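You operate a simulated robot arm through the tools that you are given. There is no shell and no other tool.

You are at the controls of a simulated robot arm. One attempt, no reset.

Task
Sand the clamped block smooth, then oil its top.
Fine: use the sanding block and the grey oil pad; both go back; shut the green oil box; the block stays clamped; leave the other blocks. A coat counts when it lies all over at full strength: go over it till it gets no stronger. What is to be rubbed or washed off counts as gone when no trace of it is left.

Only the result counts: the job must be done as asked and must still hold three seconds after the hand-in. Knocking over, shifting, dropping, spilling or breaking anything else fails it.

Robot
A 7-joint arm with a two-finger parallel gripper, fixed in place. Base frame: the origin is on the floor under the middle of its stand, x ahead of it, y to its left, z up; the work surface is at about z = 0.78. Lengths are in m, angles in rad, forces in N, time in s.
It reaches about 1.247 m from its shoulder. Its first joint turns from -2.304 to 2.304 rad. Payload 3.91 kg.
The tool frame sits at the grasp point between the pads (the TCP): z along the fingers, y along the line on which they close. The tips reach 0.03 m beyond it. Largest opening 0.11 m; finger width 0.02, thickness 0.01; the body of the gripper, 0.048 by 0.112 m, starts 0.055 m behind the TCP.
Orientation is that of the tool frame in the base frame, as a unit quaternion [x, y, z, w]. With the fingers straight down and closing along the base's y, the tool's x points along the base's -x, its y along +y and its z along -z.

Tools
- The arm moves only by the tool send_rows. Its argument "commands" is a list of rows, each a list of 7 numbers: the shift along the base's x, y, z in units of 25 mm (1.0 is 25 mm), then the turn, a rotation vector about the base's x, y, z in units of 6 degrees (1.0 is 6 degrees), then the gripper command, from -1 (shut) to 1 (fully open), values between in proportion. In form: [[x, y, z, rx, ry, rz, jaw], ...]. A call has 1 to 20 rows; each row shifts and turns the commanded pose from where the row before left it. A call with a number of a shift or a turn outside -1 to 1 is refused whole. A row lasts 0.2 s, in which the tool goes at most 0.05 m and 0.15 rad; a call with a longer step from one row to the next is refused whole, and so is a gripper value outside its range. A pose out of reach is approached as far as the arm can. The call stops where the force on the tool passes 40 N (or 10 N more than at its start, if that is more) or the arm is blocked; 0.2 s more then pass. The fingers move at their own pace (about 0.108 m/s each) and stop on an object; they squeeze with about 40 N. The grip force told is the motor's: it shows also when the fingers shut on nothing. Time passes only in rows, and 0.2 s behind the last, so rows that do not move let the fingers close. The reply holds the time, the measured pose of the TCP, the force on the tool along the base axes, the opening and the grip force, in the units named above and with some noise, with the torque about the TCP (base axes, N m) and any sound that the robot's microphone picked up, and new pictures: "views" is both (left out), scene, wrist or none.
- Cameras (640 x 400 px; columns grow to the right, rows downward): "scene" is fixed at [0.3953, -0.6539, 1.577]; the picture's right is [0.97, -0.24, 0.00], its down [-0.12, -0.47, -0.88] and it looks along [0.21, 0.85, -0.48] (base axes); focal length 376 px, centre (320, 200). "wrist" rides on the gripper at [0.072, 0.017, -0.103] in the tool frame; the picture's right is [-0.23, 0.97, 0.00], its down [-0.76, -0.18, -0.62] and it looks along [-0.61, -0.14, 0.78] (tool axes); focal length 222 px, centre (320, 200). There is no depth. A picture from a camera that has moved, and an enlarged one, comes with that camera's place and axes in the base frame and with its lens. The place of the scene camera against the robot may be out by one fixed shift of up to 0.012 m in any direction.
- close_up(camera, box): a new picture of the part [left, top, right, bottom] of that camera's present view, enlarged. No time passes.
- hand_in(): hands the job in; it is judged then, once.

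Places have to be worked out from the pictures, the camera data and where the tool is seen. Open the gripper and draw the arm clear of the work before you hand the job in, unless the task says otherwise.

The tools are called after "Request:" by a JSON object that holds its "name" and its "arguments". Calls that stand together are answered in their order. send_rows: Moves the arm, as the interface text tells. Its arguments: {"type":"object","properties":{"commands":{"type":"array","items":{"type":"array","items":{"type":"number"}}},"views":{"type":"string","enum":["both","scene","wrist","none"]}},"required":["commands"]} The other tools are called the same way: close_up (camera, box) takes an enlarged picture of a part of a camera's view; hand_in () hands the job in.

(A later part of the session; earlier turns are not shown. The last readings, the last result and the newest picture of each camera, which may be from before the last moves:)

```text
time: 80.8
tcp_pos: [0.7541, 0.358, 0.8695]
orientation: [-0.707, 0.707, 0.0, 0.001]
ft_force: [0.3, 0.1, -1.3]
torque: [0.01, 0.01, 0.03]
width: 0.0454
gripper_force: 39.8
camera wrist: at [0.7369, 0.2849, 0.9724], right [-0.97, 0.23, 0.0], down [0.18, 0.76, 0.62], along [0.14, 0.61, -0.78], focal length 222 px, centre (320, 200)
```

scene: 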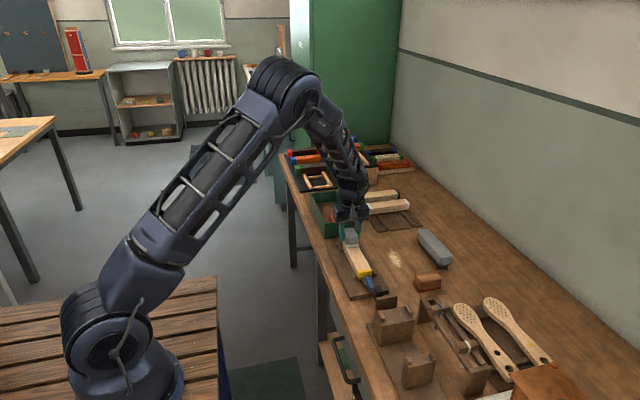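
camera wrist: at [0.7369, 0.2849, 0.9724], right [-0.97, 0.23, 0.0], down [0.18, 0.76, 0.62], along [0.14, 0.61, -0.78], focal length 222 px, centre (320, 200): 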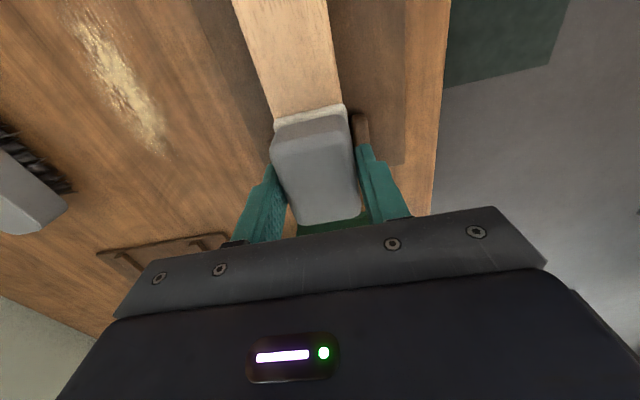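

Request:
{"name": "close_up", "arguments": {"camera": "wrist", "box": [220, 0, 380, 130]}}

Request:
{"name": "close_up", "arguments": {"camera": "scene", "box": [325, 220, 405, 300]}}

```text
3.08 times, centred on (300, 65) of wrist
camera zoom: at [0.7369, 0.2849, 0.9724], right [-0.97, 0.23, 0.0], down [0.18, 0.76, 0.62], along [0.14, 0.61, -0.78], focal length 684 px, centre (382, 615)
```

zoom: 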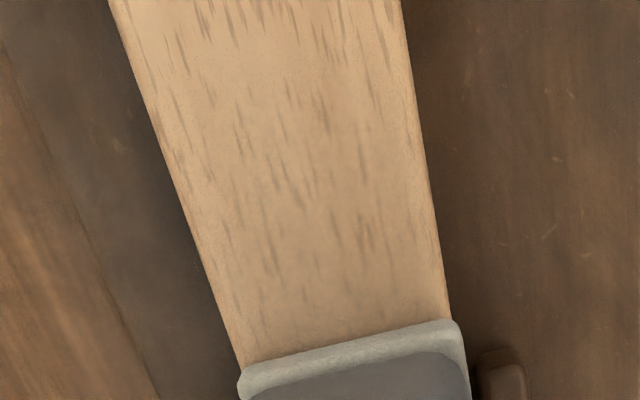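

```text
5.00 times, centred on (365, 260) of scene
camera zoom: at [0.3953, -0.6539, 1.577], right [0.97, -0.24, 0.0], down [-0.12, -0.47, -0.88], along [0.21, 0.85, -0.48], focal length 1879 px, centre (95, -100)
```

zoom: 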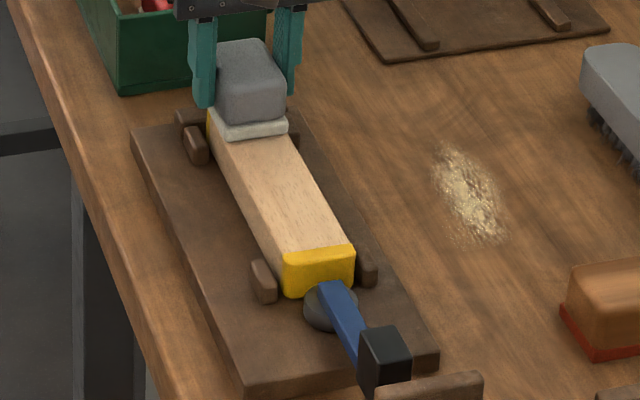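

The tint is hard to judge here. I'll lift and move back to compare with the fixed scene camera against the earlier un-oiled view.

Request:
{"name": "send_rows", "arguments": {"commands": [[0, 0, 0.6, 0, 0, 0, -1], [0, 0, 1, 0, 0, 0, -1], [0, 0, 1, 0, 0, 0, -1], [0, 0, 1, 0, 0, 0, -1], [0.9, 0, 0, 0, 0, 0, -1], [0.9, 0, 0, 0, 0, 0, -1], [0, 0, 0, 0, 0, 0, -1]], "views": "both"}}

Request:
{"name": "close_up", "arguments": {"camera": "scene", "box": [330, 230, 410, 300]}}

```text
time: 82.4
tcp_pos: [0.7985, 0.3582, 0.9604]
orientation: [-0.707, 0.708, 0.0, 0.0]
ft_force: [-0.3, 0.0, -0.2]
torque: [-0.02, 0.01, -0.02]
width: 0.0453
gripper_force: 40.0
camera wrist: at [0.7823, 0.2854, 1.0628], right [-0.97, 0.23, 0.0], down [0.18, 0.76, 0.62], along [0.14, 0.61, -0.78], focal length 222 px, centre (320, 200)
```

scene: 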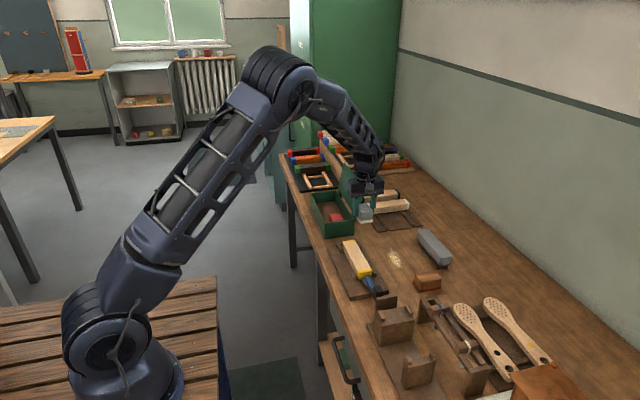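
wrist: 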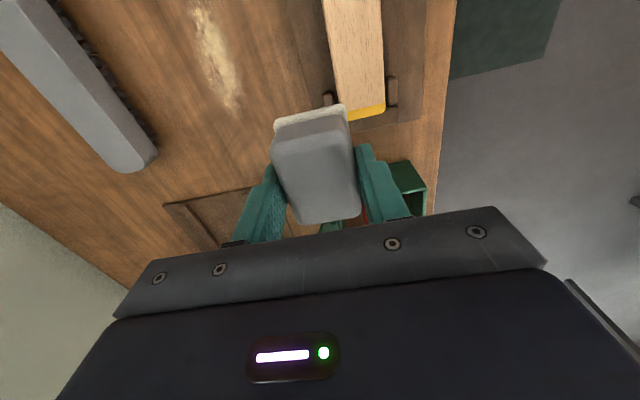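

```text
5.71 times, centred on (370, 265) of scene
camera zoom: at [0.3953, -0.6539, 1.577], right [0.97, -0.24, 0.0], down [-0.12, -0.47, -0.88], along [0.21, 0.85, -0.48], focal length 2147 px, centre (34, -171)
```

zoom: 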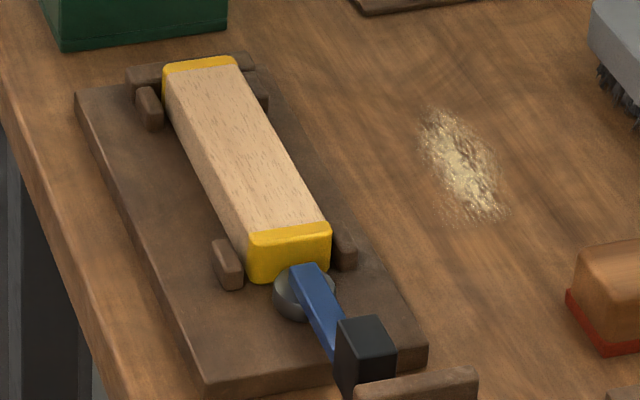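

Scene view shows little change, so I'll look at the block top in the wrist view for any coat boundary, and at the box interior.

Request:
{"name": "close_up", "arguments": {"camera": "wrist", "box": [310, 0, 420, 120]}}

Request:
{"name": "close_up", "arguments": {"camera": "scene", "box": [300, 160, 420, 250]}}

```text
3.33 times, centred on (365, 60) of wrist
camera zoom: at [0.7823, 0.2854, 1.0628], right [-0.97, 0.23, 0.0], down [0.18, 0.76, 0.62], along [0.14, 0.61, -0.78], focal length 740 px, centre (170, 667)
```

zoom: 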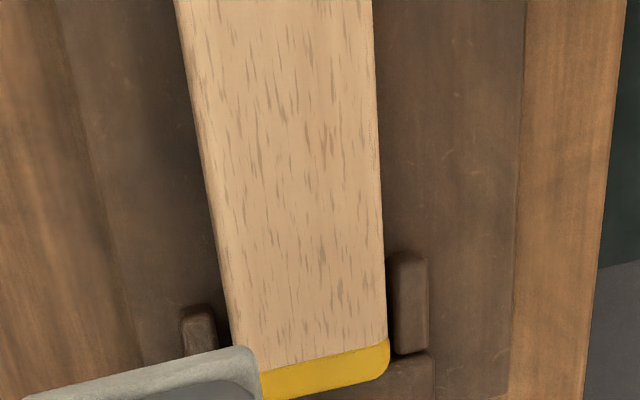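

```text
4.44 times, centred on (360, 205) of scene
camera zoom: at [0.3953, -0.6539, 1.577], right [0.97, -0.24, 0.0], down [-0.12, -0.47, -0.88], along [0.21, 0.85, -0.48], focal length 1670 px, centre (142, 178)
```

zoom: 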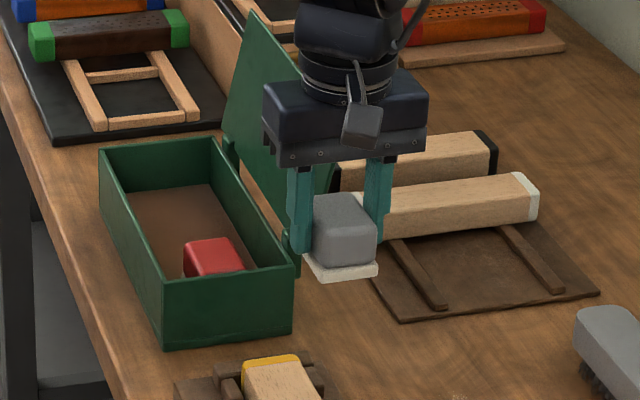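

I'll return to exactly the pre-oil comparison pose (0.757, 0.2836, 0.878) to compare the same close-up view before/after.

Request:
{"name": "send_rows", "arguments": {"commands": [[-0.83, -0.6, 0, 0, 0, 0, -1], [-0.83, -0.8, 0, 0, 0, 0, -1], [0, -0.8, -0.8, 0, 0, 0, -1], [0, -0.78, -0.8, 0, 0, 0, -1], [0, 0, -0.9, 0, 0, 0, -1], [0, 0, -0.8, 0, 0, 0, -1], [0, 0, 0, 0, 0, 0, -1]], "views": "wrist"}}

Request:
{"name": "close_up", "arguments": {"camera": "wrist", "box": [230, 0, 390, 130]}}

```text
time: 84.0
tcp_pos: [0.7588, 0.2857, 0.8786]
orientation: [-0.707, 0.707, 0.001, 0.0]
ft_force: [0.6, -0.4, -0.4]
torque: [0.0, 0.02, 0.0]
width: 0.0453
gripper_force: 40.4
camera wrist: at [0.7412, 0.2114, 0.981], right [-0.97, 0.23, 0.0], down [0.18, 0.76, 0.62], along [0.14, 0.61, -0.78], focal length 222 px, centre (320, 200)
```

wrist: 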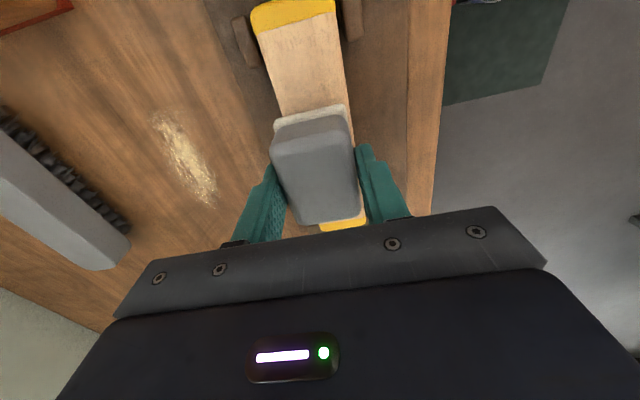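

```text
3.08 times, centred on (310, 65) of wrist
camera zoom: at [0.7412, 0.2114, 0.981], right [-0.97, 0.23, 0.0], down [0.18, 0.76, 0.62], along [0.14, 0.61, -0.78], focal length 684 px, centre (351, 615)
```

zoom: 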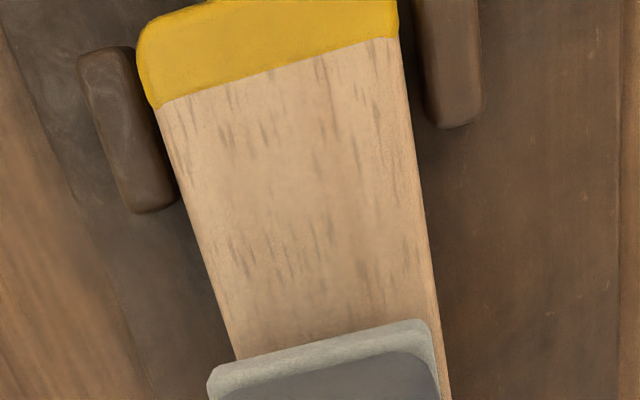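

The view is essentially identical to before, so no oil was transferred: the pad seems dry. The box's brown floor (2 cm thick at z≈0.80) is probably the oil bed, so I'll take the pad back and press it onto the free area near y≈0.60 to charge it.

Request:
{"name": "send_rows", "arguments": {"commands": [[0, 0, 0.8, 0, 0, 0, -1], [0, 0, 0.9, 0, 0, 0, -1], [0, 0, 0.9, 0, 0, 0, -1], [0, 0, 0.9, 0, 0, 0, -1], [0, 0, 0.9, 0, 0, 0, -1], [-0.027, 0.967, 0, 0, 0, 0, -1], [-0.027, 0.967, 0, 0, 0, 0, -1], [-0.027, 0.967, 0, 0, 0, 0, -1], [-0.027, 0.967, 0, 0, 0, 0, -1], [-0.027, 0.967, 0, 0, 0, 0, -1], [-0.027, 0.967, 0, 0, 0, 0, -1], [-0.027, 0.967, 0, 0, 0, 0, -1], [-0.027, 0.967, 0, 0, 0, 0, -1], [-0.027, 0.967, 0, 0, 0, 0, -1], [-0.027, 0.967, 0, 0, 0, 0, -1], [-0.027, 0.967, 0, 0, 0, 0, -1], [-0.027, 0.967, 0, 0, 0, 0, -1], [-0.027, 0.967, 0, 0, 0, 0, -1], [0, 0, 0, 0, 0, 0, -1]], "views": "both"}}

```text
time: 88.0
tcp_pos: [0.7496, 0.5969, 0.9888]
orientation: [-0.707, 0.707, 0.0, 0.0]
ft_force: [0.0, -0.3, -0.4]
torque: [-0.03, -0.02, 0.0]
width: 0.0453
gripper_force: 40.2
camera wrist: at [0.7324, 0.5246, 1.0894], right [-0.97, 0.23, 0.0], down [0.18, 0.76, 0.62], along [0.14, 0.61, -0.78], focal length 222 px, centre (320, 200)
```

scene: 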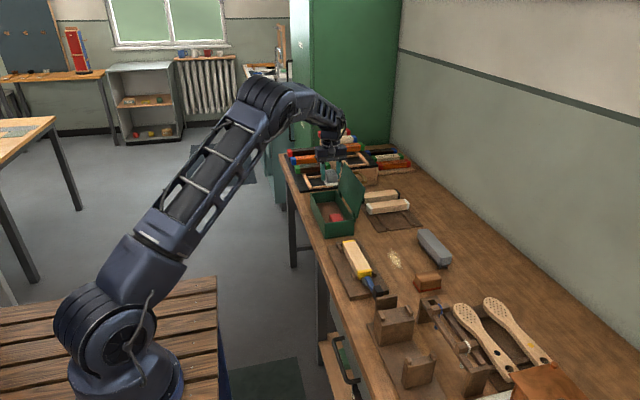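
wrist: 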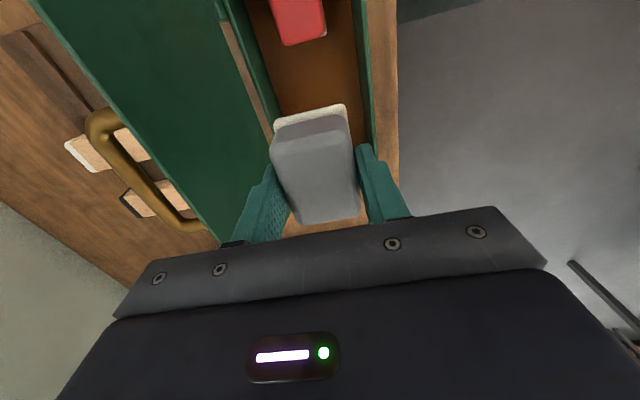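

Above the free part of the box floor. Lowering the pad to just above the bed, then stepping to contact.

Request:
{"name": "send_rows", "arguments": {"commands": [[0, 0, -1, 0, 0, 0, -1], [0, 0, -1, 0, 0, 0, -1], [0, 0, -1, 0, 0, 0, -1], [0, 0, -1, 0, 0, 0, -1], [0, 0, -1, 0, 0, 0, -1], [0, 0, -0.5, 0, 0, 0, -1], [0, 0, 0, 0, 0, 0, -1]], "views": "both"}}

Request:
{"name": "send_rows", "arguments": {"commands": [[0, 0, -0.2, 0, 0, 0, -1], [0, 0, 0, 0, 0, 0, -1]], "views": "none"}}

```text
time: 89.6
tcp_pos: [0.7487, 0.5968, 0.8494]
orientation: [-0.706, 0.708, 0.0, 0.0]
ft_force: [-0.5, 0.8, -0.7]
torque: [-0.03, 0.0, -0.01]
width: 0.0455
gripper_force: 40.0
camera wrist: at [0.731, 0.5243, 0.9512], right [-0.97, 0.23, 0.0], down [0.18, 0.76, 0.62], along [0.14, 0.61, -0.78], focal length 222 px, centre (320, 200)
```

scene: 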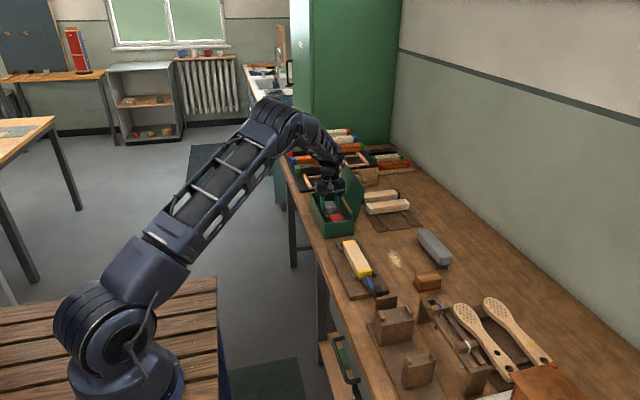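
wrist: 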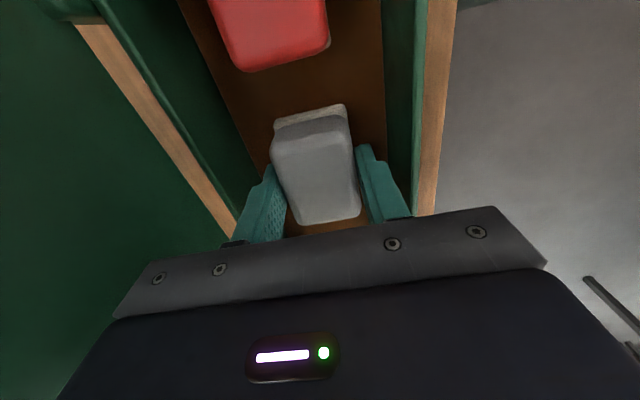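

```text
time: 90.2
tcp_pos: [0.7487, 0.5976, 0.844]
orientation: [-0.706, 0.708, -0.001, -0.001]
ft_force: [-0.1, 1.0, 0.0]
torque: [-0.02, 0.0, -0.01]
width: 0.045
gripper_force: 39.9
```

Request:
{"name": "send_rows", "arguments": {"commands": [[0, 0, -0.06, 0, 0, 0, -1], [0, 0, 0, 0, 0, 0, -1]], "views": "none"}}

Request:
{"name": "send_rows", "arguments": {"commands": [[0, 0, -0.05, 0, 0, 0, -1], [0, 0, 0, 0, 0, 0, -1]], "views": "none"}}

```text
time: 90.8
tcp_pos: [0.7486, 0.5978, 0.8422]
orientation: [-0.706, 0.708, 0.0, 0.0]
ft_force: [0.6, -0.3, -0.9]
torque: [0.0, 0.03, 0.0]
width: 0.0452
gripper_force: 40.0
```

```text
time: 91.4
tcp_pos: [0.7485, 0.5985, 0.8417]
orientation: [-0.706, 0.708, 0.0, 0.0]
ft_force: [0.0, -0.1, -0.7]
torque: [-0.05, 0.02, -0.03]
width: 0.0454
gripper_force: 39.6
```

Request:
{"name": "send_rows", "arguments": {"commands": [[0, 0, -0.05, 0, 0, 0, -1], [0, 0, 0, 0, 0, 0, -1]], "views": "none"}}

Request:
{"name": "send_rows", "arguments": {"commands": [[0, 0, -0.04, 0, 0, 0, -1], [0, 0, 0, 0, 0, 0, -1]], "views": "none"}}

```text
time: 92.0
tcp_pos: [0.7491, 0.5978, 0.8412]
orientation: [-0.706, 0.708, 0.0, 0.001]
ft_force: [-1.0, 0.0, 4.9]
torque: [0.14, 0.08, 0.05]
width: 0.045
gripper_force: 41.1
```

```text
time: 92.6
tcp_pos: [0.748, 0.5972, 0.8408]
orientation: [-0.706, 0.708, -0.001, 0.002]
ft_force: [3.8, -2.2, 14.3]
torque: [0.06, -0.03, 0.01]
width: 0.0453
gripper_force: 40.6
```

Pad presses the bed with 14 N. Holding for a second to soak, then lifting to see if anything changed.

Request:
{"name": "send_rows", "arguments": {"commands": [[0, 0, -0.01, 0, 0, 0, -1], [0, 0, 0, 0, 0, 0, -1], [0, 0, 0, 0, 0, 0, -1], [0, 0, 0, 0, 0, 0, -1], [0, 0, 0, 0, 0, 0, -1], [0, 0, 0, 0, 0, 0, -1]], "views": "wrist"}}

Request:
{"name": "close_up", "arguments": {"camera": "wrist", "box": [180, 0, 420, 240]}}

```text
time: 94.0
tcp_pos: [0.7477, 0.6, 0.8413]
orientation: [-0.706, 0.708, 0.0, 0.002]
ft_force: [5.3, -2.7, 28.5]
torque: [-0.08, -0.09, 0.0]
width: 0.0454
gripper_force: 40.0
camera wrist: at [0.731, 0.5257, 0.9433], right [-0.97, 0.23, 0.0], down [0.18, 0.76, 0.62], along [0.14, 0.61, -0.78], focal length 222 px, centre (320, 200)
```

wrist: 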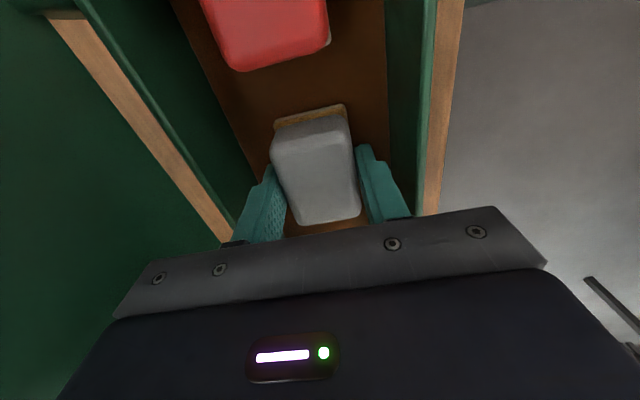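

```text
1.67 times, centred on (300, 120) of wrist
camera zoom: at [0.731, 0.5257, 0.9433], right [-0.97, 0.23, 0.0], down [0.18, 0.76, 0.62], along [0.14, 0.61, -0.78], focal length 370 px, centre (353, 333)
```

zoom: 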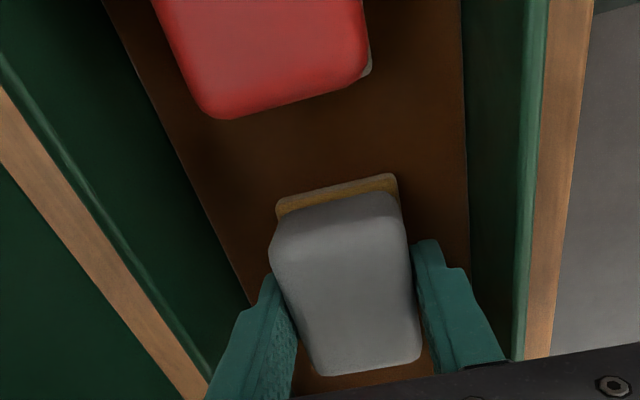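

The felt has turned amber — it is now charged with oil. Lifting and returning to the block.

Request:
{"name": "send_rows", "arguments": {"commands": [[0, 0, 0.5, 0, 0, 0, -1], [0, 0, 0.8, 0, 0, 0, -1], [0, 0, 1, 0, 0, 0, -1], [0, 0, 1, 0, 0, 0, -1], [0, 0, 1, 0, 0, 0, -1], [0, 0, 1, 0, 0, 0, -1], [0, 0, 0.7, 0, 0, 0, -1], [0, 0, 0, 0, 0, 0, -1]], "views": "both"}}

```text
time: 95.8
tcp_pos: [0.749, 0.5992, 0.9894]
orientation: [-0.707, 0.708, 0.001, 0.0]
ft_force: [-0.4, 0.7, -1.3]
torque: [0.0, 0.02, 0.02]
width: 0.0453
gripper_force: 39.9
camera wrist: at [0.732, 0.5263, 1.0925], right [-0.97, 0.23, 0.0], down [0.18, 0.76, 0.62], along [0.14, 0.61, -0.78], focal length 222 px, centre (320, 200)
```

scene: 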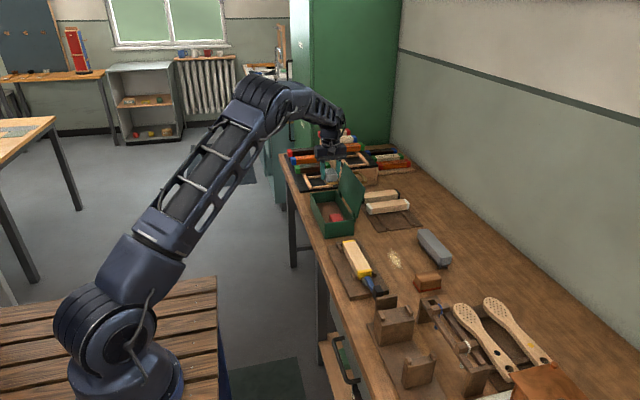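
wrist: 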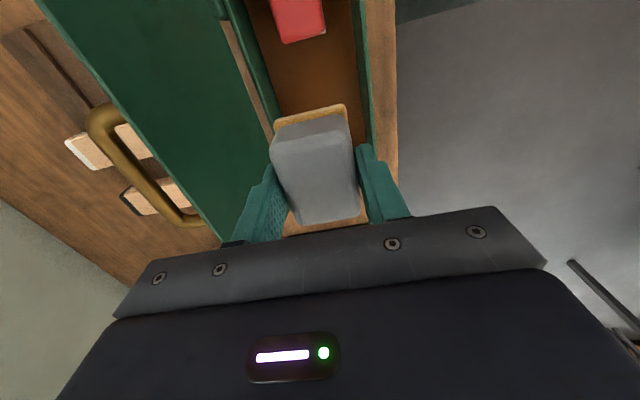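

Pad has amber felt. Moving to the block centre and lowering to just above contact.

Request:
{"name": "send_rows", "arguments": {"commands": [[0.017, -0.965, 0, 0, 0, 0, -1], [0.017, -0.965, 0, 0, 0, 0, -1], [0.017, -0.965, 0, 0, 0, 0, -1], [0.017, -0.965, 0, 0, 0, 0, -1], [0.017, -0.965, 0, 0, 0, 0, -1], [0.017, -0.965, 0, 0, 0, 0, -1], [0.017, -0.965, 0, 0, 0, 0, -1], [0.017, -0.965, 0, 0, 0, 0, -1], [0.017, -0.965, 0, 0, 0, 0, -1], [0.017, -0.965, 0, 0, 0, 0, -1], [0.017, -0.965, 0, 0, 0, 0, -1], [0.017, -0.965, 0, 0, 0, 0, -1], [0.017, -0.965, 0, 0, 0, 0, -1], [0, 0, -0.9, 0, 0, 0, -1], [0, 0, -0.9, 0, 0, 0, -1], [0, 0, -0.9, 0, 0, 0, -1], [0, 0, -0.9, 0, 0, 0, -1], [0, 0, -0.8, 0, 0, 0, -1], [0, 0, 0, 0, 0, 0, -1]], "views": "none"}}

Request:
{"name": "send_rows", "arguments": {"commands": [[0, 0, -0.15, 0, 0, 0, -1], [0, 0, 0, 0, 0, 0, -1]], "views": "none"}}

```text
time: 99.8
tcp_pos: [0.7531, 0.2854, 0.8798]
orientation: [-0.707, 0.708, 0.0, 0.0]
ft_force: [0.2, -0.3, -1.1]
torque: [0.03, -0.01, -0.02]
width: 0.0454
gripper_force: 39.9
```

```text
time: 100.4
tcp_pos: [0.7551, 0.2843, 0.875]
orientation: [-0.707, 0.707, 0.0, 0.0]
ft_force: [0.6, -0.1, -0.8]
torque: [-0.03, -0.04, 0.0]
width: 0.0455
gripper_force: 39.2
```

Request:
{"name": "send_rows", "arguments": {"commands": [[0, 0, -0.1, 0, 0, 0, -1], [0, 0, 0, 0, 0, 0, -1]], "views": "none"}}

Request:
{"name": "send_rows", "arguments": {"commands": [[0, 0, -0.05, 0, 0, 0, -1], [0, 0, 0, 0, 0, 0, -1]], "views": "none"}}

```text
time: 101.0
tcp_pos: [0.7547, 0.2844, 0.8729]
orientation: [-0.707, 0.707, 0.0, 0.001]
ft_force: [-0.6, 0.2, -1.2]
torque: [-0.01, 0.0, 0.02]
width: 0.0453
gripper_force: 40.3
```

```text
time: 101.6
tcp_pos: [0.7544, 0.284, 0.8718]
orientation: [-0.706, 0.708, -0.001, 0.0]
ft_force: [0.5, 0.6, -1.1]
torque: [0.02, -0.02, -0.01]
width: 0.0453
gripper_force: 39.8
```

Request:
{"name": "send_rows", "arguments": {"commands": [[0, 0, -0.05, 0, 0, 0, -1], [0, 0, 0, 0, 0, 0, -1]], "views": "none"}}

Request:
{"name": "send_rows", "arguments": {"commands": [[0, 0, -0.03, 0, 0, 0, -1], [0, 0, 0, 0, 0, 0, -1]], "views": "none"}}

```text
time: 102.2
tcp_pos: [0.7537, 0.2856, 0.8722]
orientation: [-0.706, 0.708, 0.0, 0.0]
ft_force: [-0.2, 0.6, -0.3]
torque: [-0.01, 0.01, -0.04]
width: 0.0453
gripper_force: 40.3
```

```text
time: 102.8
tcp_pos: [0.7538, 0.2842, 0.8703]
orientation: [-0.706, 0.708, 0.0, -0.001]
ft_force: [0.1, -0.4, -0.5]
torque: [0.04, 0.0, -0.01]
width: 0.0452
gripper_force: 40.3
```

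Request:
{"name": "send_rows", "arguments": {"commands": [[0, 0, -0.04, 0, 0, 0, -1], [0, 0, 0, 0, 0, 0, -1]], "views": "none"}}

Request:
{"name": "send_rows", "arguments": {"commands": [[0, 0, -0.03, 0, 0, 0, -1], [0, 0, 0, 0, 0, 0, -1]], "views": "none"}}

```text
time: 103.4
tcp_pos: [0.7539, 0.2853, 0.87]
orientation: [-0.706, 0.708, 0.0, -0.001]
ft_force: [0.1, 0.9, -0.3]
torque: [0.0, 0.0, 0.0]
width: 0.0453
gripper_force: 39.4
```

```text
time: 104.0
tcp_pos: [0.7541, 0.2854, 0.8708]
orientation: [-0.706, 0.708, 0.0, 0.0]
ft_force: [-2.6, -2.8, 12.6]
torque: [-0.19, 0.19, 0.01]
width: 0.0455
gripper_force: 39.7
```

Contact at 12.6 N. First a stroke to the +y end, then check the colour.

Request:
{"name": "send_rows", "arguments": {"commands": [[0, 0.7, 0.002, 0, 0, 0, -1], [0, 0.7, 0.002, 0, 0, 0, -1], [0, 0.7, 0.002, 0, 0, 0, -1], [0, 0.7, 0.002, 0, 0, 0, -1], [0, 0, 0, 0, 0, 0, -1]], "views": "both"}}

Request:
{"name": "close_up", "arguments": {"camera": "scene", "box": [325, 220, 405, 300]}}

```text
time: 105.2
tcp_pos: [0.7556, 0.3546, 0.8691]
orientation: [0.707, -0.707, -0.001, 0.0]
ft_force: [0.5, -1.7, 12.3]
torque: [-0.36, -0.04, -0.03]
width: 0.0454
gripper_force: 39.8
camera wrist: at [0.7375, 0.2828, 0.9714], right [-0.97, 0.23, 0.0], down [0.18, 0.76, 0.62], along [0.14, 0.61, -0.78], focal length 222 px, centre (320, 200)
```

scene: 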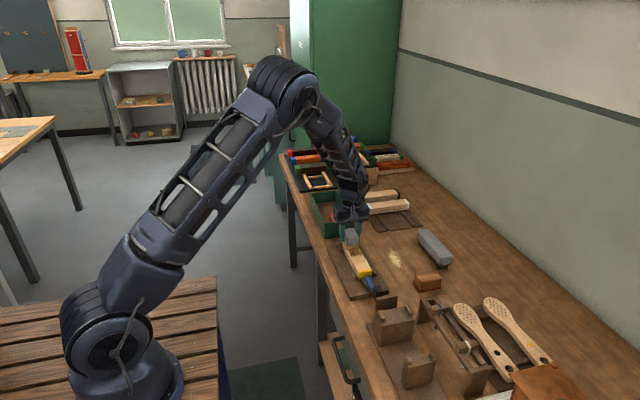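
wrist: 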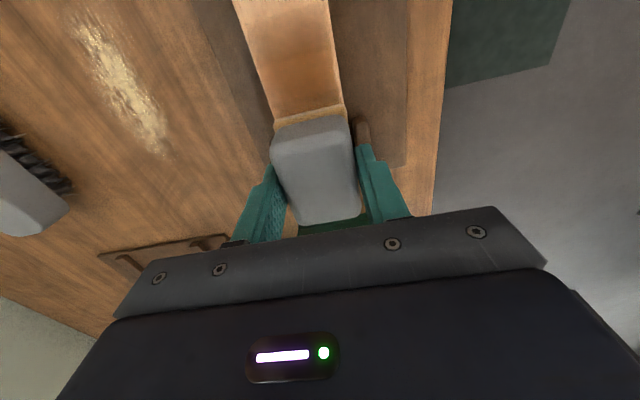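

```text
5.00 times, centred on (365, 260) of scene
camera zoom: at [0.3953, -0.6539, 1.577], right [0.97, -0.24, 0.0], down [-0.12, -0.47, -0.88], along [0.21, 0.85, -0.48], focal length 1879 px, centre (95, -100)
```

zoom: 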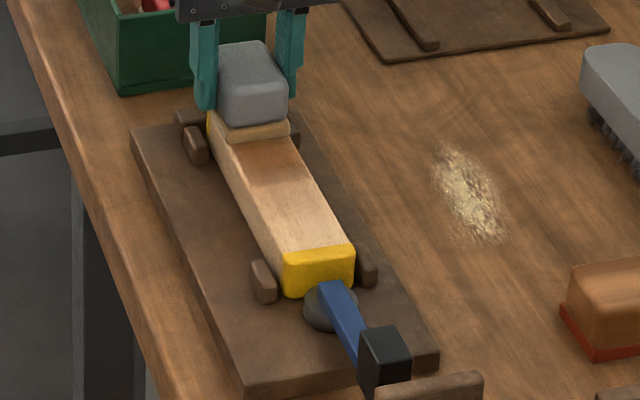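

Oil now goes on — the wood turns a warm brown. Continuing full-length passes with the height ramp.

Request:
{"name": "send_rows", "arguments": {"commands": [[0, -0.7, -0.004, 0, 0, 0, -1], [0, -0.7, -0.005, 0, 0, 0, -1], [0, -0.7, -0.005, 0, 0, 0, -1], [0, -0.7, -0.005, 0, 0, 0, -1], [0, -0.7, -0.006, 0, 0, 0, -1], [0, -0.7, -0.006, 0, 0, 0, -1], [0, -0.7, -0.006, 0, 0, 0, -1], [0, -0.7, -0.006, 0, 0, 0, -1], [0, 0, 0, 0, 0, 0, -1]], "views": "none"}}

```text
time: 107.2
tcp_pos: [0.7525, 0.2142, 0.869]
orientation: [-0.706, 0.708, -0.001, 0.0]
ft_force: [0.4, 0.9, 17.9]
torque: [0.58, -0.06, 0.01]
width: 0.0452
gripper_force: 40.1
```

Good contact (18 N) at the −y end. Passing back to +y with a −4 mm x offset, then returning with +4 mm.

Request:
{"name": "send_rows", "arguments": {"commands": [[-0.1, 0.7, 0.006, 0, 0, 0, -1], [0, 0.7, 0.006, 0, 0, 0, -1], [0, 0.7, 0.006, 0, 0, 0, -1], [0, 0.7, 0.006, 0, 0, 0, -1], [0, 0.7, 0.005, 0, 0, 0, -1], [0, 0.7, 0.005, 0, 0, 0, -1], [0, 0.7, 0.005, 0, 0, 0, -1], [0, 0.7, 0.004, 0, 0, 0, -1], [0.25, 0, 0, 0, 0, 0, -1], [0, -0.7, -0.004, 0, 0, 0, -1], [0, -0.7, -0.005, 0, 0, 0, -1], [0, -0.7, -0.005, 0, 0, 0, -1], [0, -0.7, -0.005, 0, 0, 0, -1], [0, -0.7, -0.006, 0, 0, 0, -1], [0, -0.7, -0.006, 0, 0, 0, -1], [0, -0.7, -0.006, 0, 0, 0, -1], [0, -0.7, -0.006, 0, 0, 0, -1], [0, 0, 0, 0, 0, 0, -1]], "views": "both"}}

Request:
{"name": "close_up", "arguments": {"camera": "scene", "box": [325, 220, 405, 300]}}

```text
time: 111.0
tcp_pos: [0.7567, 0.2147, 0.8695]
orientation: [-0.706, 0.708, 0.0, 0.0]
ft_force: [-0.2, -1.7, 3.0]
torque: [0.02, -0.01, 0.01]
width: 0.0454
gripper_force: 40.4
camera wrist: at [0.74, 0.1421, 0.9716], right [-0.97, 0.23, 0.0], down [0.18, 0.76, 0.62], along [0.14, 0.61, -0.78], focal length 222 px, centre (320, 200)
```

scene: 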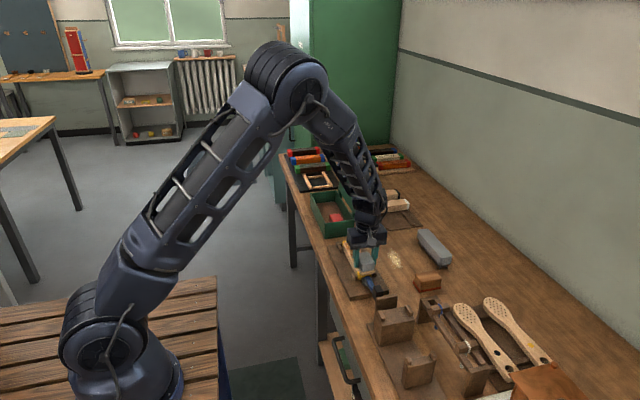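
wrist: 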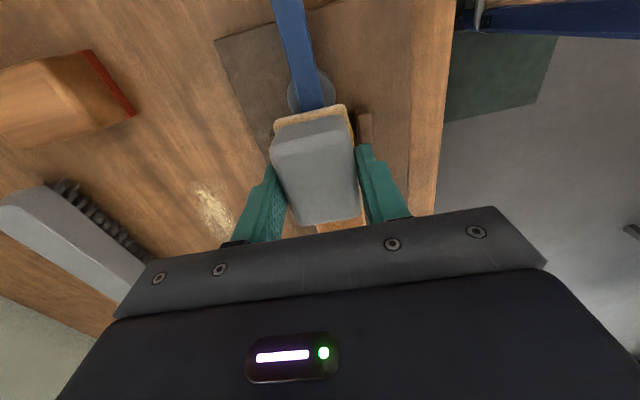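

```text
5.00 times, centred on (365, 260) of scene
camera zoom: at [0.3953, -0.6539, 1.577], right [0.97, -0.24, 0.0], down [-0.12, -0.47, -0.88], along [0.21, 0.85, -0.48], focal length 1879 px, centre (95, -100)
```

zoom: 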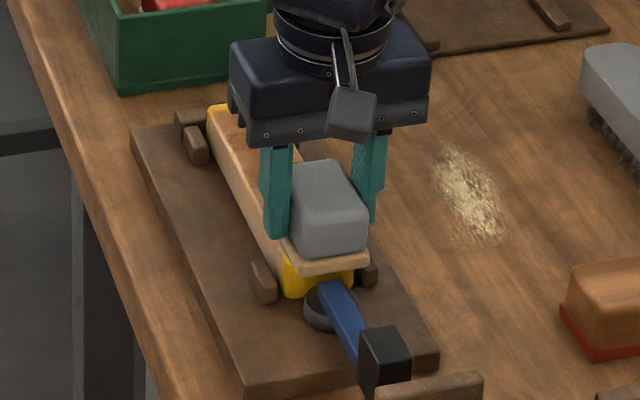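

Contact is light at the −y end; pressing a little more and doing short strokes there, then I'll lift and inspect.

Request:
{"name": "send_rows", "arguments": {"commands": [[0, 0, -0.03, 0, 0, 0, -1], [0, 0.6, 0.003, 0, 0, 0, -1], [0, 0.6, 0.003, 0, 0, 0, -1], [-0.1, -0.6, -0.003, 0, 0, 0, -1], [0, -0.6, -0.003, 0, 0, 0, -1], [-0.1, 0.6, 0.003, 0, 0, 0, -1], [0, 0.6, 0.003, 0, 0, 0, -1], [0, 0, 0, 0, 0, 0, -1]], "views": "none"}}

Request:
{"name": "send_rows", "arguments": {"commands": [[0, 0, 0.6, 0, 0, 0, -1], [0, 0, 1, 0, 0, 0, -1], [0, 0, 1, 0, 0, 0, -1], [0, 0, 1, 0, 0, 0, -1], [0.95, 0.5, 0, 0, 0, 0, -1], [0.95, 0.5, 0, 0, 0, 0, -1], [0.5, 0.5, 0, 0, 0, 0, -1], [0, 0.8, 0, 0, 0, 0, -1], [0, 0, 0, 0, 0, 0, -1]], "views": "both"}}

Request:
{"name": "close_up", "arguments": {"camera": "scene", "box": [330, 230, 410, 300]}}

Request:
{"name": "close_up", "arguments": {"camera": "wrist", "box": [310, 0, 420, 120]}}

```text
time: 112.8
tcp_pos: [0.7539, 0.2443, 0.8688]
orientation: [-0.707, 0.708, 0.0, 0.0]
ft_force: [0.8, -11.6, 30.8]
torque: [-0.28, -0.1, -0.04]
width: 0.0452
gripper_force: 40.0
```

```text
time: 114.8
tcp_pos: [0.8129, 0.3009, 0.9553]
orientation: [-0.707, 0.707, 0.0, 0.0]
ft_force: [-0.7, 0.7, -0.7]
torque: [0.03, 0.0, -0.01]
width: 0.0453
gripper_force: 40.1
camera wrist: at [0.7961, 0.2284, 1.0591], right [-0.97, 0.23, 0.0], down [0.18, 0.76, 0.62], along [0.14, 0.61, -0.78], focal length 222 px, centre (320, 200)
```

scene: 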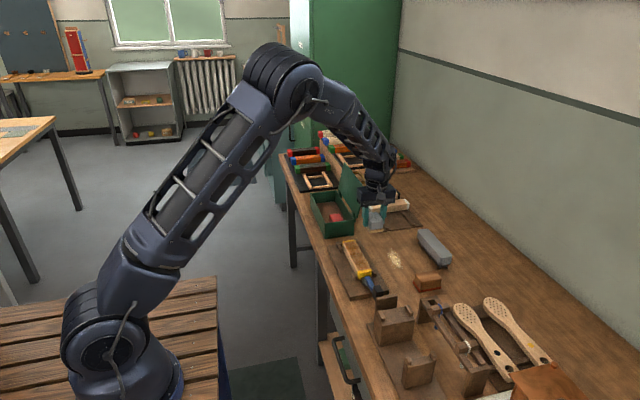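
wrist: 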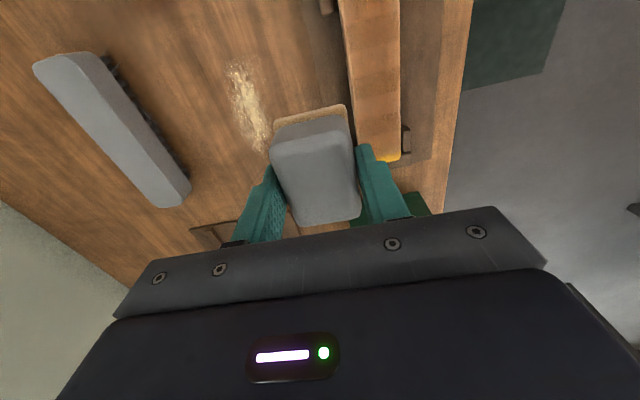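

```text
5.71 times, centred on (370, 265) of scene
camera zoom: at [0.3953, -0.6539, 1.577], right [0.97, -0.24, 0.0], down [-0.12, -0.47, -0.88], along [0.21, 0.85, -0.48], focal length 2147 px, centre (34, -171)
```

zoom: 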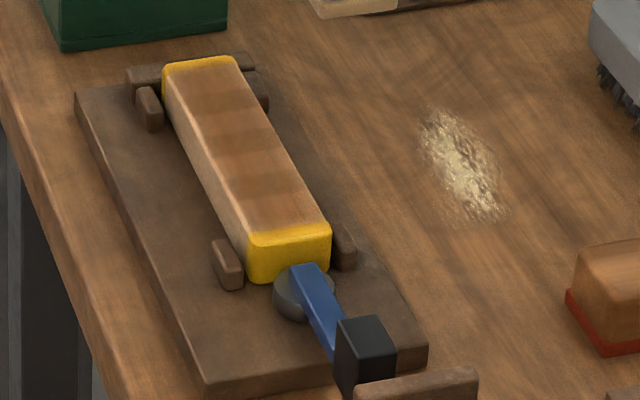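

```text
3.33 times, centred on (365, 60) of wrist
camera zoom: at [0.7961, 0.2284, 1.0591], right [-0.97, 0.23, 0.0], down [0.18, 0.76, 0.62], along [0.14, 0.61, -0.78], focal length 740 px, centre (170, 667)
```

zoom: 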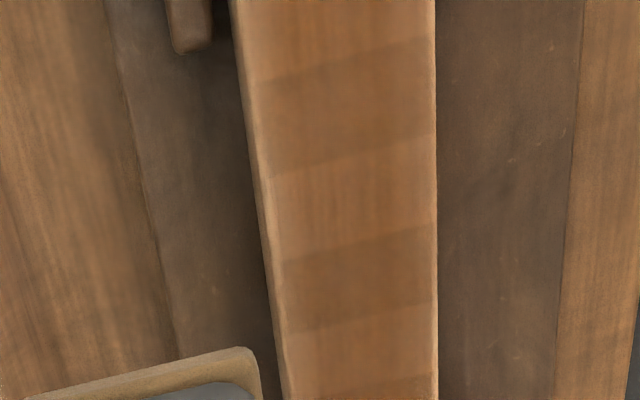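

Oil coat is taking but is banded/patchy. I'll go back for slower, denser passes to bring it to uniform full strength, starting at the −y end.

Request:
{"name": "send_rows", "arguments": {"commands": [[-0.8, -0.86, 0, 0, 0, 0, -1], [-0.8, -0.86, 0, 0, 0, 0, -1], [-0.74, -0.86, 0, 0, 0, 0, -1], [0, -0.86, 0, 0, 0, 0, -1], [0, 0, -0.9, 0, 0, 0, -1], [0, 0, -0.9, 0, 0, 0, -1], [0, 0, -0.9, 0, 0, 0, -1], [0, 0, -0.7, 0, 0, 0, -1], [0, 0, -0.1, 0, 0, 0, -1], [0, 0, 0, 0, 0, 0, -1]], "views": "none"}}

Request:
{"name": "send_rows", "arguments": {"commands": [[0, 0, -0.05, 0, 0, 0, -1], [0, 0, 0, 0, 0, 0, -1]], "views": "none"}}

```text
time: 117.0
tcp_pos: [0.7536, 0.2158, 0.8695]
orientation: [-0.707, 0.708, 0.0, 0.0]
ft_force: [-0.1, -0.6, -0.7]
torque: [0.0, -0.01, 0.04]
width: 0.0452
gripper_force: 39.9
```

```text
time: 117.6
tcp_pos: [0.7548, 0.2159, 0.8694]
orientation: [-0.706, 0.708, 0.0, 0.0]
ft_force: [-1.3, -0.2, 1.9]
torque: [-0.06, 0.0, -0.06]
width: 0.0453
gripper_force: 40.2
```

Request:
{"name": "send_rows", "arguments": {"commands": [[0, 0, -0.04, 0, 0, 0, -1], [0, 0, 0, 0, 0, 0, -1], [0, 0.33, 0.003, 0, 0, 0, -1], [0, 0.33, 0.003, 0, 0, 0, -1], [0, 0.33, 0.003, 0, 0, 0, -1], [0, 0.33, 0.003, 0, 0, 0, -1], [0, 0.33, 0.003, 0, 0, 0, -1], [0, 0.33, 0.003, 0, 0, 0, -1], [0, 0.33, 0.003, 0, 0, 0, -1], [0, 0.33, 0.003, 0, 0, 0, -1], [0, 0.33, 0.003, 0, 0, 0, -1], [0, 0.33, 0.003, 0, 0, 0, -1], [0, 0.33, 0.003, 0, 0, 0, -1], [0, 0.33, 0.003, 0, 0, 0, -1], [0, 0.33, 0.003, 0, 0, 0, -1], [0, 0.33, 0.003, 0, 0, 0, -1], [0, 0.33, 0.003, 0, 0, 0, -1], [0, 0.33, 0.003, 0, 0, 0, -1], [0, 0.33, 0.003, 0, 0, 0, -1], [0, 0.33, 0.003, 0, 0, 0, -1]], "views": "both"}}

Request:
{"name": "close_up", "arguments": {"camera": "wrist", "box": [220, 0, 380, 130]}}

Request:
{"name": "close_up", "arguments": {"camera": "scene", "box": [325, 220, 405, 300]}}

```text
time: 121.8
tcp_pos: [0.7548, 0.3645, 0.8707]
orientation: [-0.707, 0.708, 0.001, 0.001]
ft_force: [-0.4, 1.1, -1.4]
torque: [0.0, 0.02, 0.0]
width: 0.0452
gripper_force: 40.0
camera wrist: at [0.7376, 0.2913, 0.9728], right [-0.97, 0.23, 0.0], down [0.18, 0.76, 0.62], along [0.14, 0.61, -0.78], focal length 222 px, centre (320, 200)
```

scene: 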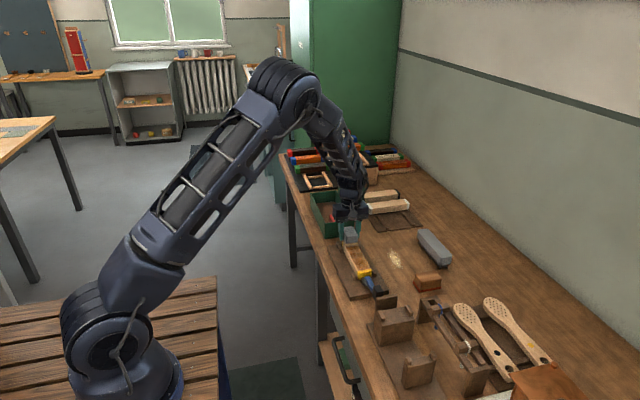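
wrist: 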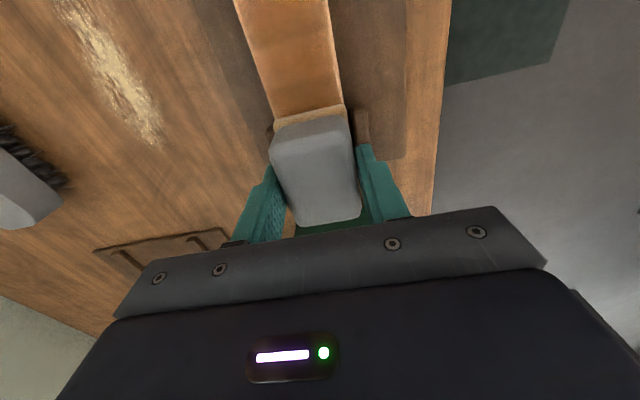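

```text
3.08 times, centred on (300, 65) of wrist
camera zoom: at [0.7376, 0.2913, 0.9728], right [-0.97, 0.23, 0.0], down [0.18, 0.76, 0.62], along [0.14, 0.61, -0.78], focal length 684 px, centre (382, 615)
```

zoom: 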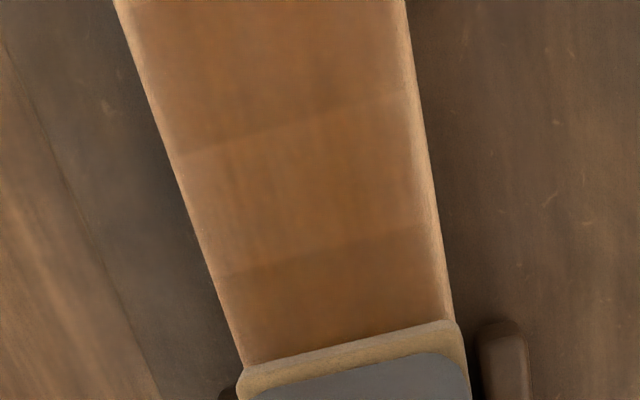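

```text
5.00 times, centred on (365, 260) of scene
camera zoom: at [0.3953, -0.6539, 1.577], right [0.97, -0.24, 0.0], down [-0.12, -0.47, -0.88], along [0.21, 0.85, -0.48], focal length 1879 px, centre (95, -100)
```

zoom: 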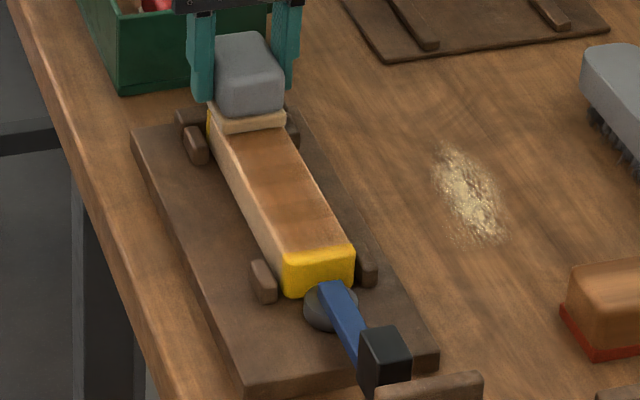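

Coat is building. Contact was lost at the +y end again, so lowering a bit there and working back densely with −x offset for the edge strip.

Request:
{"name": "send_rows", "arguments": {"commands": [[0, 0, -0.04, 0, 0, 0, -1], [0, 0, 0, 0, 0, 0, -1]], "views": "none"}}

Request:
{"name": "send_rows", "arguments": {"commands": [[0, 0, -0.03, 0, 0, 0, -1], [0, 0, 0, 0, 0, 0, -1]], "views": "none"}}

```text
time: 122.4
tcp_pos: [0.7555, 0.3647, 0.8687]
orientation: [-0.707, 0.707, 0.0, -0.001]
ft_force: [-0.6, -0.4, -0.3]
torque: [0.0, -0.01, -0.01]
width: 0.0452
gripper_force: 40.2
```

```text
time: 123.0
tcp_pos: [0.7533, 0.3637, 0.8675]
orientation: [-0.707, 0.707, 0.0, 0.0]
ft_force: [-0.1, 0.6, 0.5]
torque: [-0.02, -0.02, 0.0]
width: 0.0455
gripper_force: 39.6
```

Request:
{"name": "send_rows", "arguments": {"commands": [[0, 0, -0.03, 0, 0, 0, -1], [0, 0, 0, 0, 0, 0, -1]], "views": "none"}}

Request:
{"name": "send_rows", "arguments": {"commands": [[0, 0, -0.02, 0, 0, 0, -1], [0, 0, 0, 0, 0, 0, -1]], "views": "wrist"}}

```text
time: 123.6
tcp_pos: [0.754, 0.3632, 0.8679]
orientation: [-0.706, 0.708, 0.0, 0.001]
ft_force: [2.2, 0.2, 12.1]
torque: [-0.41, -0.06, 0.05]
width: 0.0452
gripper_force: 39.8
```

```text
time: 124.2
tcp_pos: [0.754, 0.3645, 0.8671]
orientation: [-0.706, 0.708, 0.0, 0.001]
ft_force: [-1.4, 0.6, 23.5]
torque: [-0.63, 0.15, -0.03]
width: 0.0451
gripper_force: 39.7
camera wrist: at [0.7368, 0.291, 0.9701], right [-0.97, 0.23, 0.0], down [0.18, 0.76, 0.62], along [0.14, 0.61, -0.78], focal length 222 px, centre (320, 200)
```

wrist: 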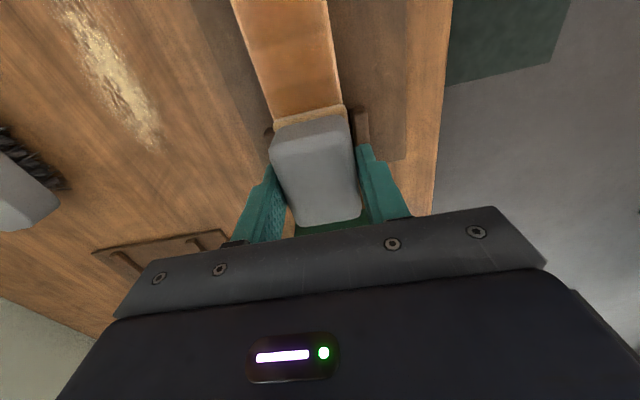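

Contact is back (≈20 N). Moving back toward −y in short segments with an x offset of −4 mm while monitoring force.

Request:
{"name": "send_rows", "arguments": {"commands": [[-0.08, -0.33, 0.01, 0, 0, 0, -1], [-0.08, -0.33, 0.01, 0, 0, 0, -1], [0, -0.33, 0, 0, 0, 0, -1], [0, -0.33, 0, 0, 0, 0, -1], [0, -0.33, 0, 0, 0, 0, -1], [0, -0.33, 0, 0, 0, 0, -1]], "views": "none"}}

Request:
{"name": "send_rows", "arguments": {"commands": [[0, -0.33, 0, 0, 0, 0, -1], [0, -0.33, 0, 0, 0, 0, -1], [0, -0.33, 0, 0, 0, 0, -1], [0, -0.33, 0, 0, 0, 0, -1], [0, -0.33, 0, 0, 0, 0, -1], [0, -0.33, 0, 0, 0, 0, -1]], "views": "none"}}

Request:
{"name": "send_rows", "arguments": {"commands": [[0, -0.33, 0, 0, 0, 0, -1], [0, -0.33, 0, 0, 0, 0, -1], [0, -0.33, 0, 0, 0, 0, -1], [0, -0.33, 0, 0, 0, 0, -1], [0, -0.33, 0, 0, 0, 0, -1], [0, -0.33, 0, 0, 0, 0, -1]], "views": "none"}}

```text
time: 125.6
tcp_pos: [0.7502, 0.3129, 0.8674]
orientation: [-0.706, 0.708, -0.001, 0.0]
ft_force: [0.8, 10.0, 29.6]
torque: [0.06, -0.06, 0.04]
width: 0.0451
gripper_force: 39.1
```

```text
time: 127.0
tcp_pos: [0.7504, 0.2648, 0.8683]
orientation: [-0.706, 0.708, 0.0, 0.001]
ft_force: [0.8, 10.8, 28.0]
torque: [0.72, -0.09, -0.03]
width: 0.0452
gripper_force: 40.4
```

```text
time: 128.4
tcp_pos: [0.7504, 0.2164, 0.8668]
orientation: [-0.706, 0.708, 0.001, -0.001]
ft_force: [-0.9, 5.0, 13.7]
torque: [0.42, 0.0, -0.02]
width: 0.0454
gripper_force: 39.5
```

Contact held all along (14–30 N). Now shifting +8 mm in x and passing to +y.

Request:
{"name": "send_rows", "arguments": {"commands": [[0.16, 0.1, 0, 0, 0, 0, -1], [0.16, 0.1, 0, 0, 0, 0, -1], [0, 0.33, 0, 0, 0, 0, -1], [0, 0.33, 0, 0, 0, 0, -1], [0, 0.33, 0, 0, 0, 0, -1], [0, 0.33, 0, 0, 0, 0, -1], [0, 0.33, 0, 0, 0, 0, -1]], "views": "none"}}

Request:
{"name": "send_rows", "arguments": {"commands": [[0, 0.33, 0, 0, 0, 0, -1], [0, 0.33, 0, 0, 0, 0, -1], [0, 0.33, 0, 0, 0, 0, -1], [0, 0.33, 0, 0, 0, 0, -1], [0, 0.33, 0, 0, 0, 0, -1], [0, 0.33, 0, 0, 0, 0, -1]], "views": "none"}}

Request:
{"name": "send_rows", "arguments": {"commands": [[0, 0.33, -0.01, 0, 0, 0, -1], [0, 0.33, -0.01, 0, 0, 0, -1], [0, 0.33, -0.01, 0, 0, 0, -1], [0, 0.33, -0.01, 0, 0, 0, -1], [0, 0.33, 0, 0, 0, 0, -1], [0, 0.33, 0, 0, 0, 0, -1]], "views": "both"}}

Request:
{"name": "close_up", "arguments": {"camera": "wrist", "box": [220, 0, 380, 130]}}

```text
time: 130.0
tcp_pos: [0.7581, 0.2621, 0.8681]
orientation: [-0.707, 0.708, -0.001, 0.0]
ft_force: [-0.4, -5.4, 17.2]
torque: [-0.43, 0.08, 0.08]
width: 0.0453
gripper_force: 39.7
```

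```text
time: 131.4
tcp_pos: [0.7581, 0.3113, 0.868]
orientation: [-0.707, 0.707, 0.001, -0.001]
ft_force: [0.0, -5.2, 15.2]
torque: [-0.72, -0.03, 0.03]
width: 0.0453
gripper_force: 40.4
```

```text
time: 132.8
tcp_pos: [0.7572, 0.3605, 0.8669]
orientation: [-0.707, 0.708, 0.0, 0.0]
ft_force: [0.2, -7.0, 19.5]
torque: [-0.73, 0.08, 0.02]
width: 0.045
gripper_force: 39.3
camera wrist: at [0.7406, 0.2874, 0.9694], right [-0.97, 0.23, 0.0], down [0.18, 0.76, 0.62], along [0.14, 0.61, -0.78], focal length 222 px, centre (320, 200)
```

scene: 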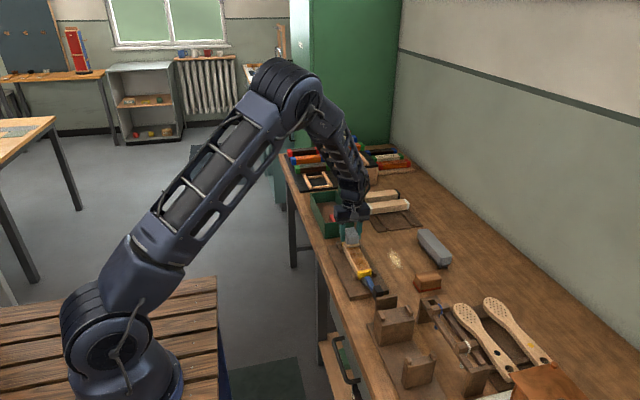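
wrist: 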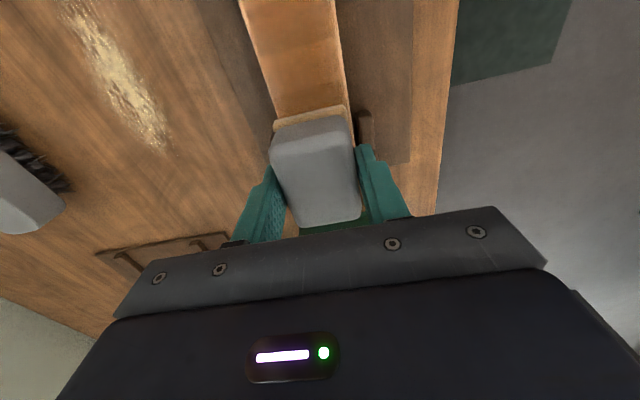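

```text
3.08 times, centred on (300, 65) of wrist
camera zoom: at [0.7406, 0.2874, 0.9694], right [-0.97, 0.23, 0.0], down [0.18, 0.76, 0.62], along [0.14, 0.61, -0.78], focal length 684 px, centre (382, 615)
```

zoom: 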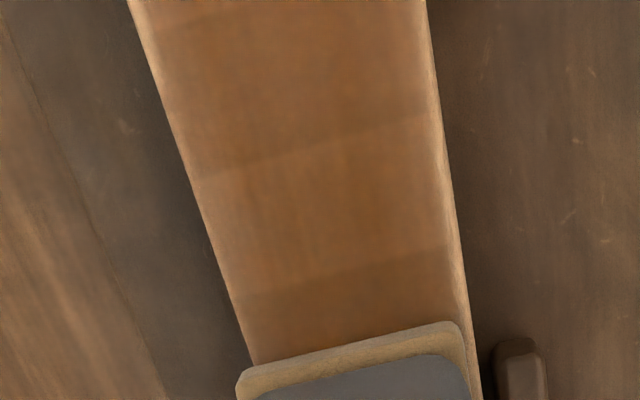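

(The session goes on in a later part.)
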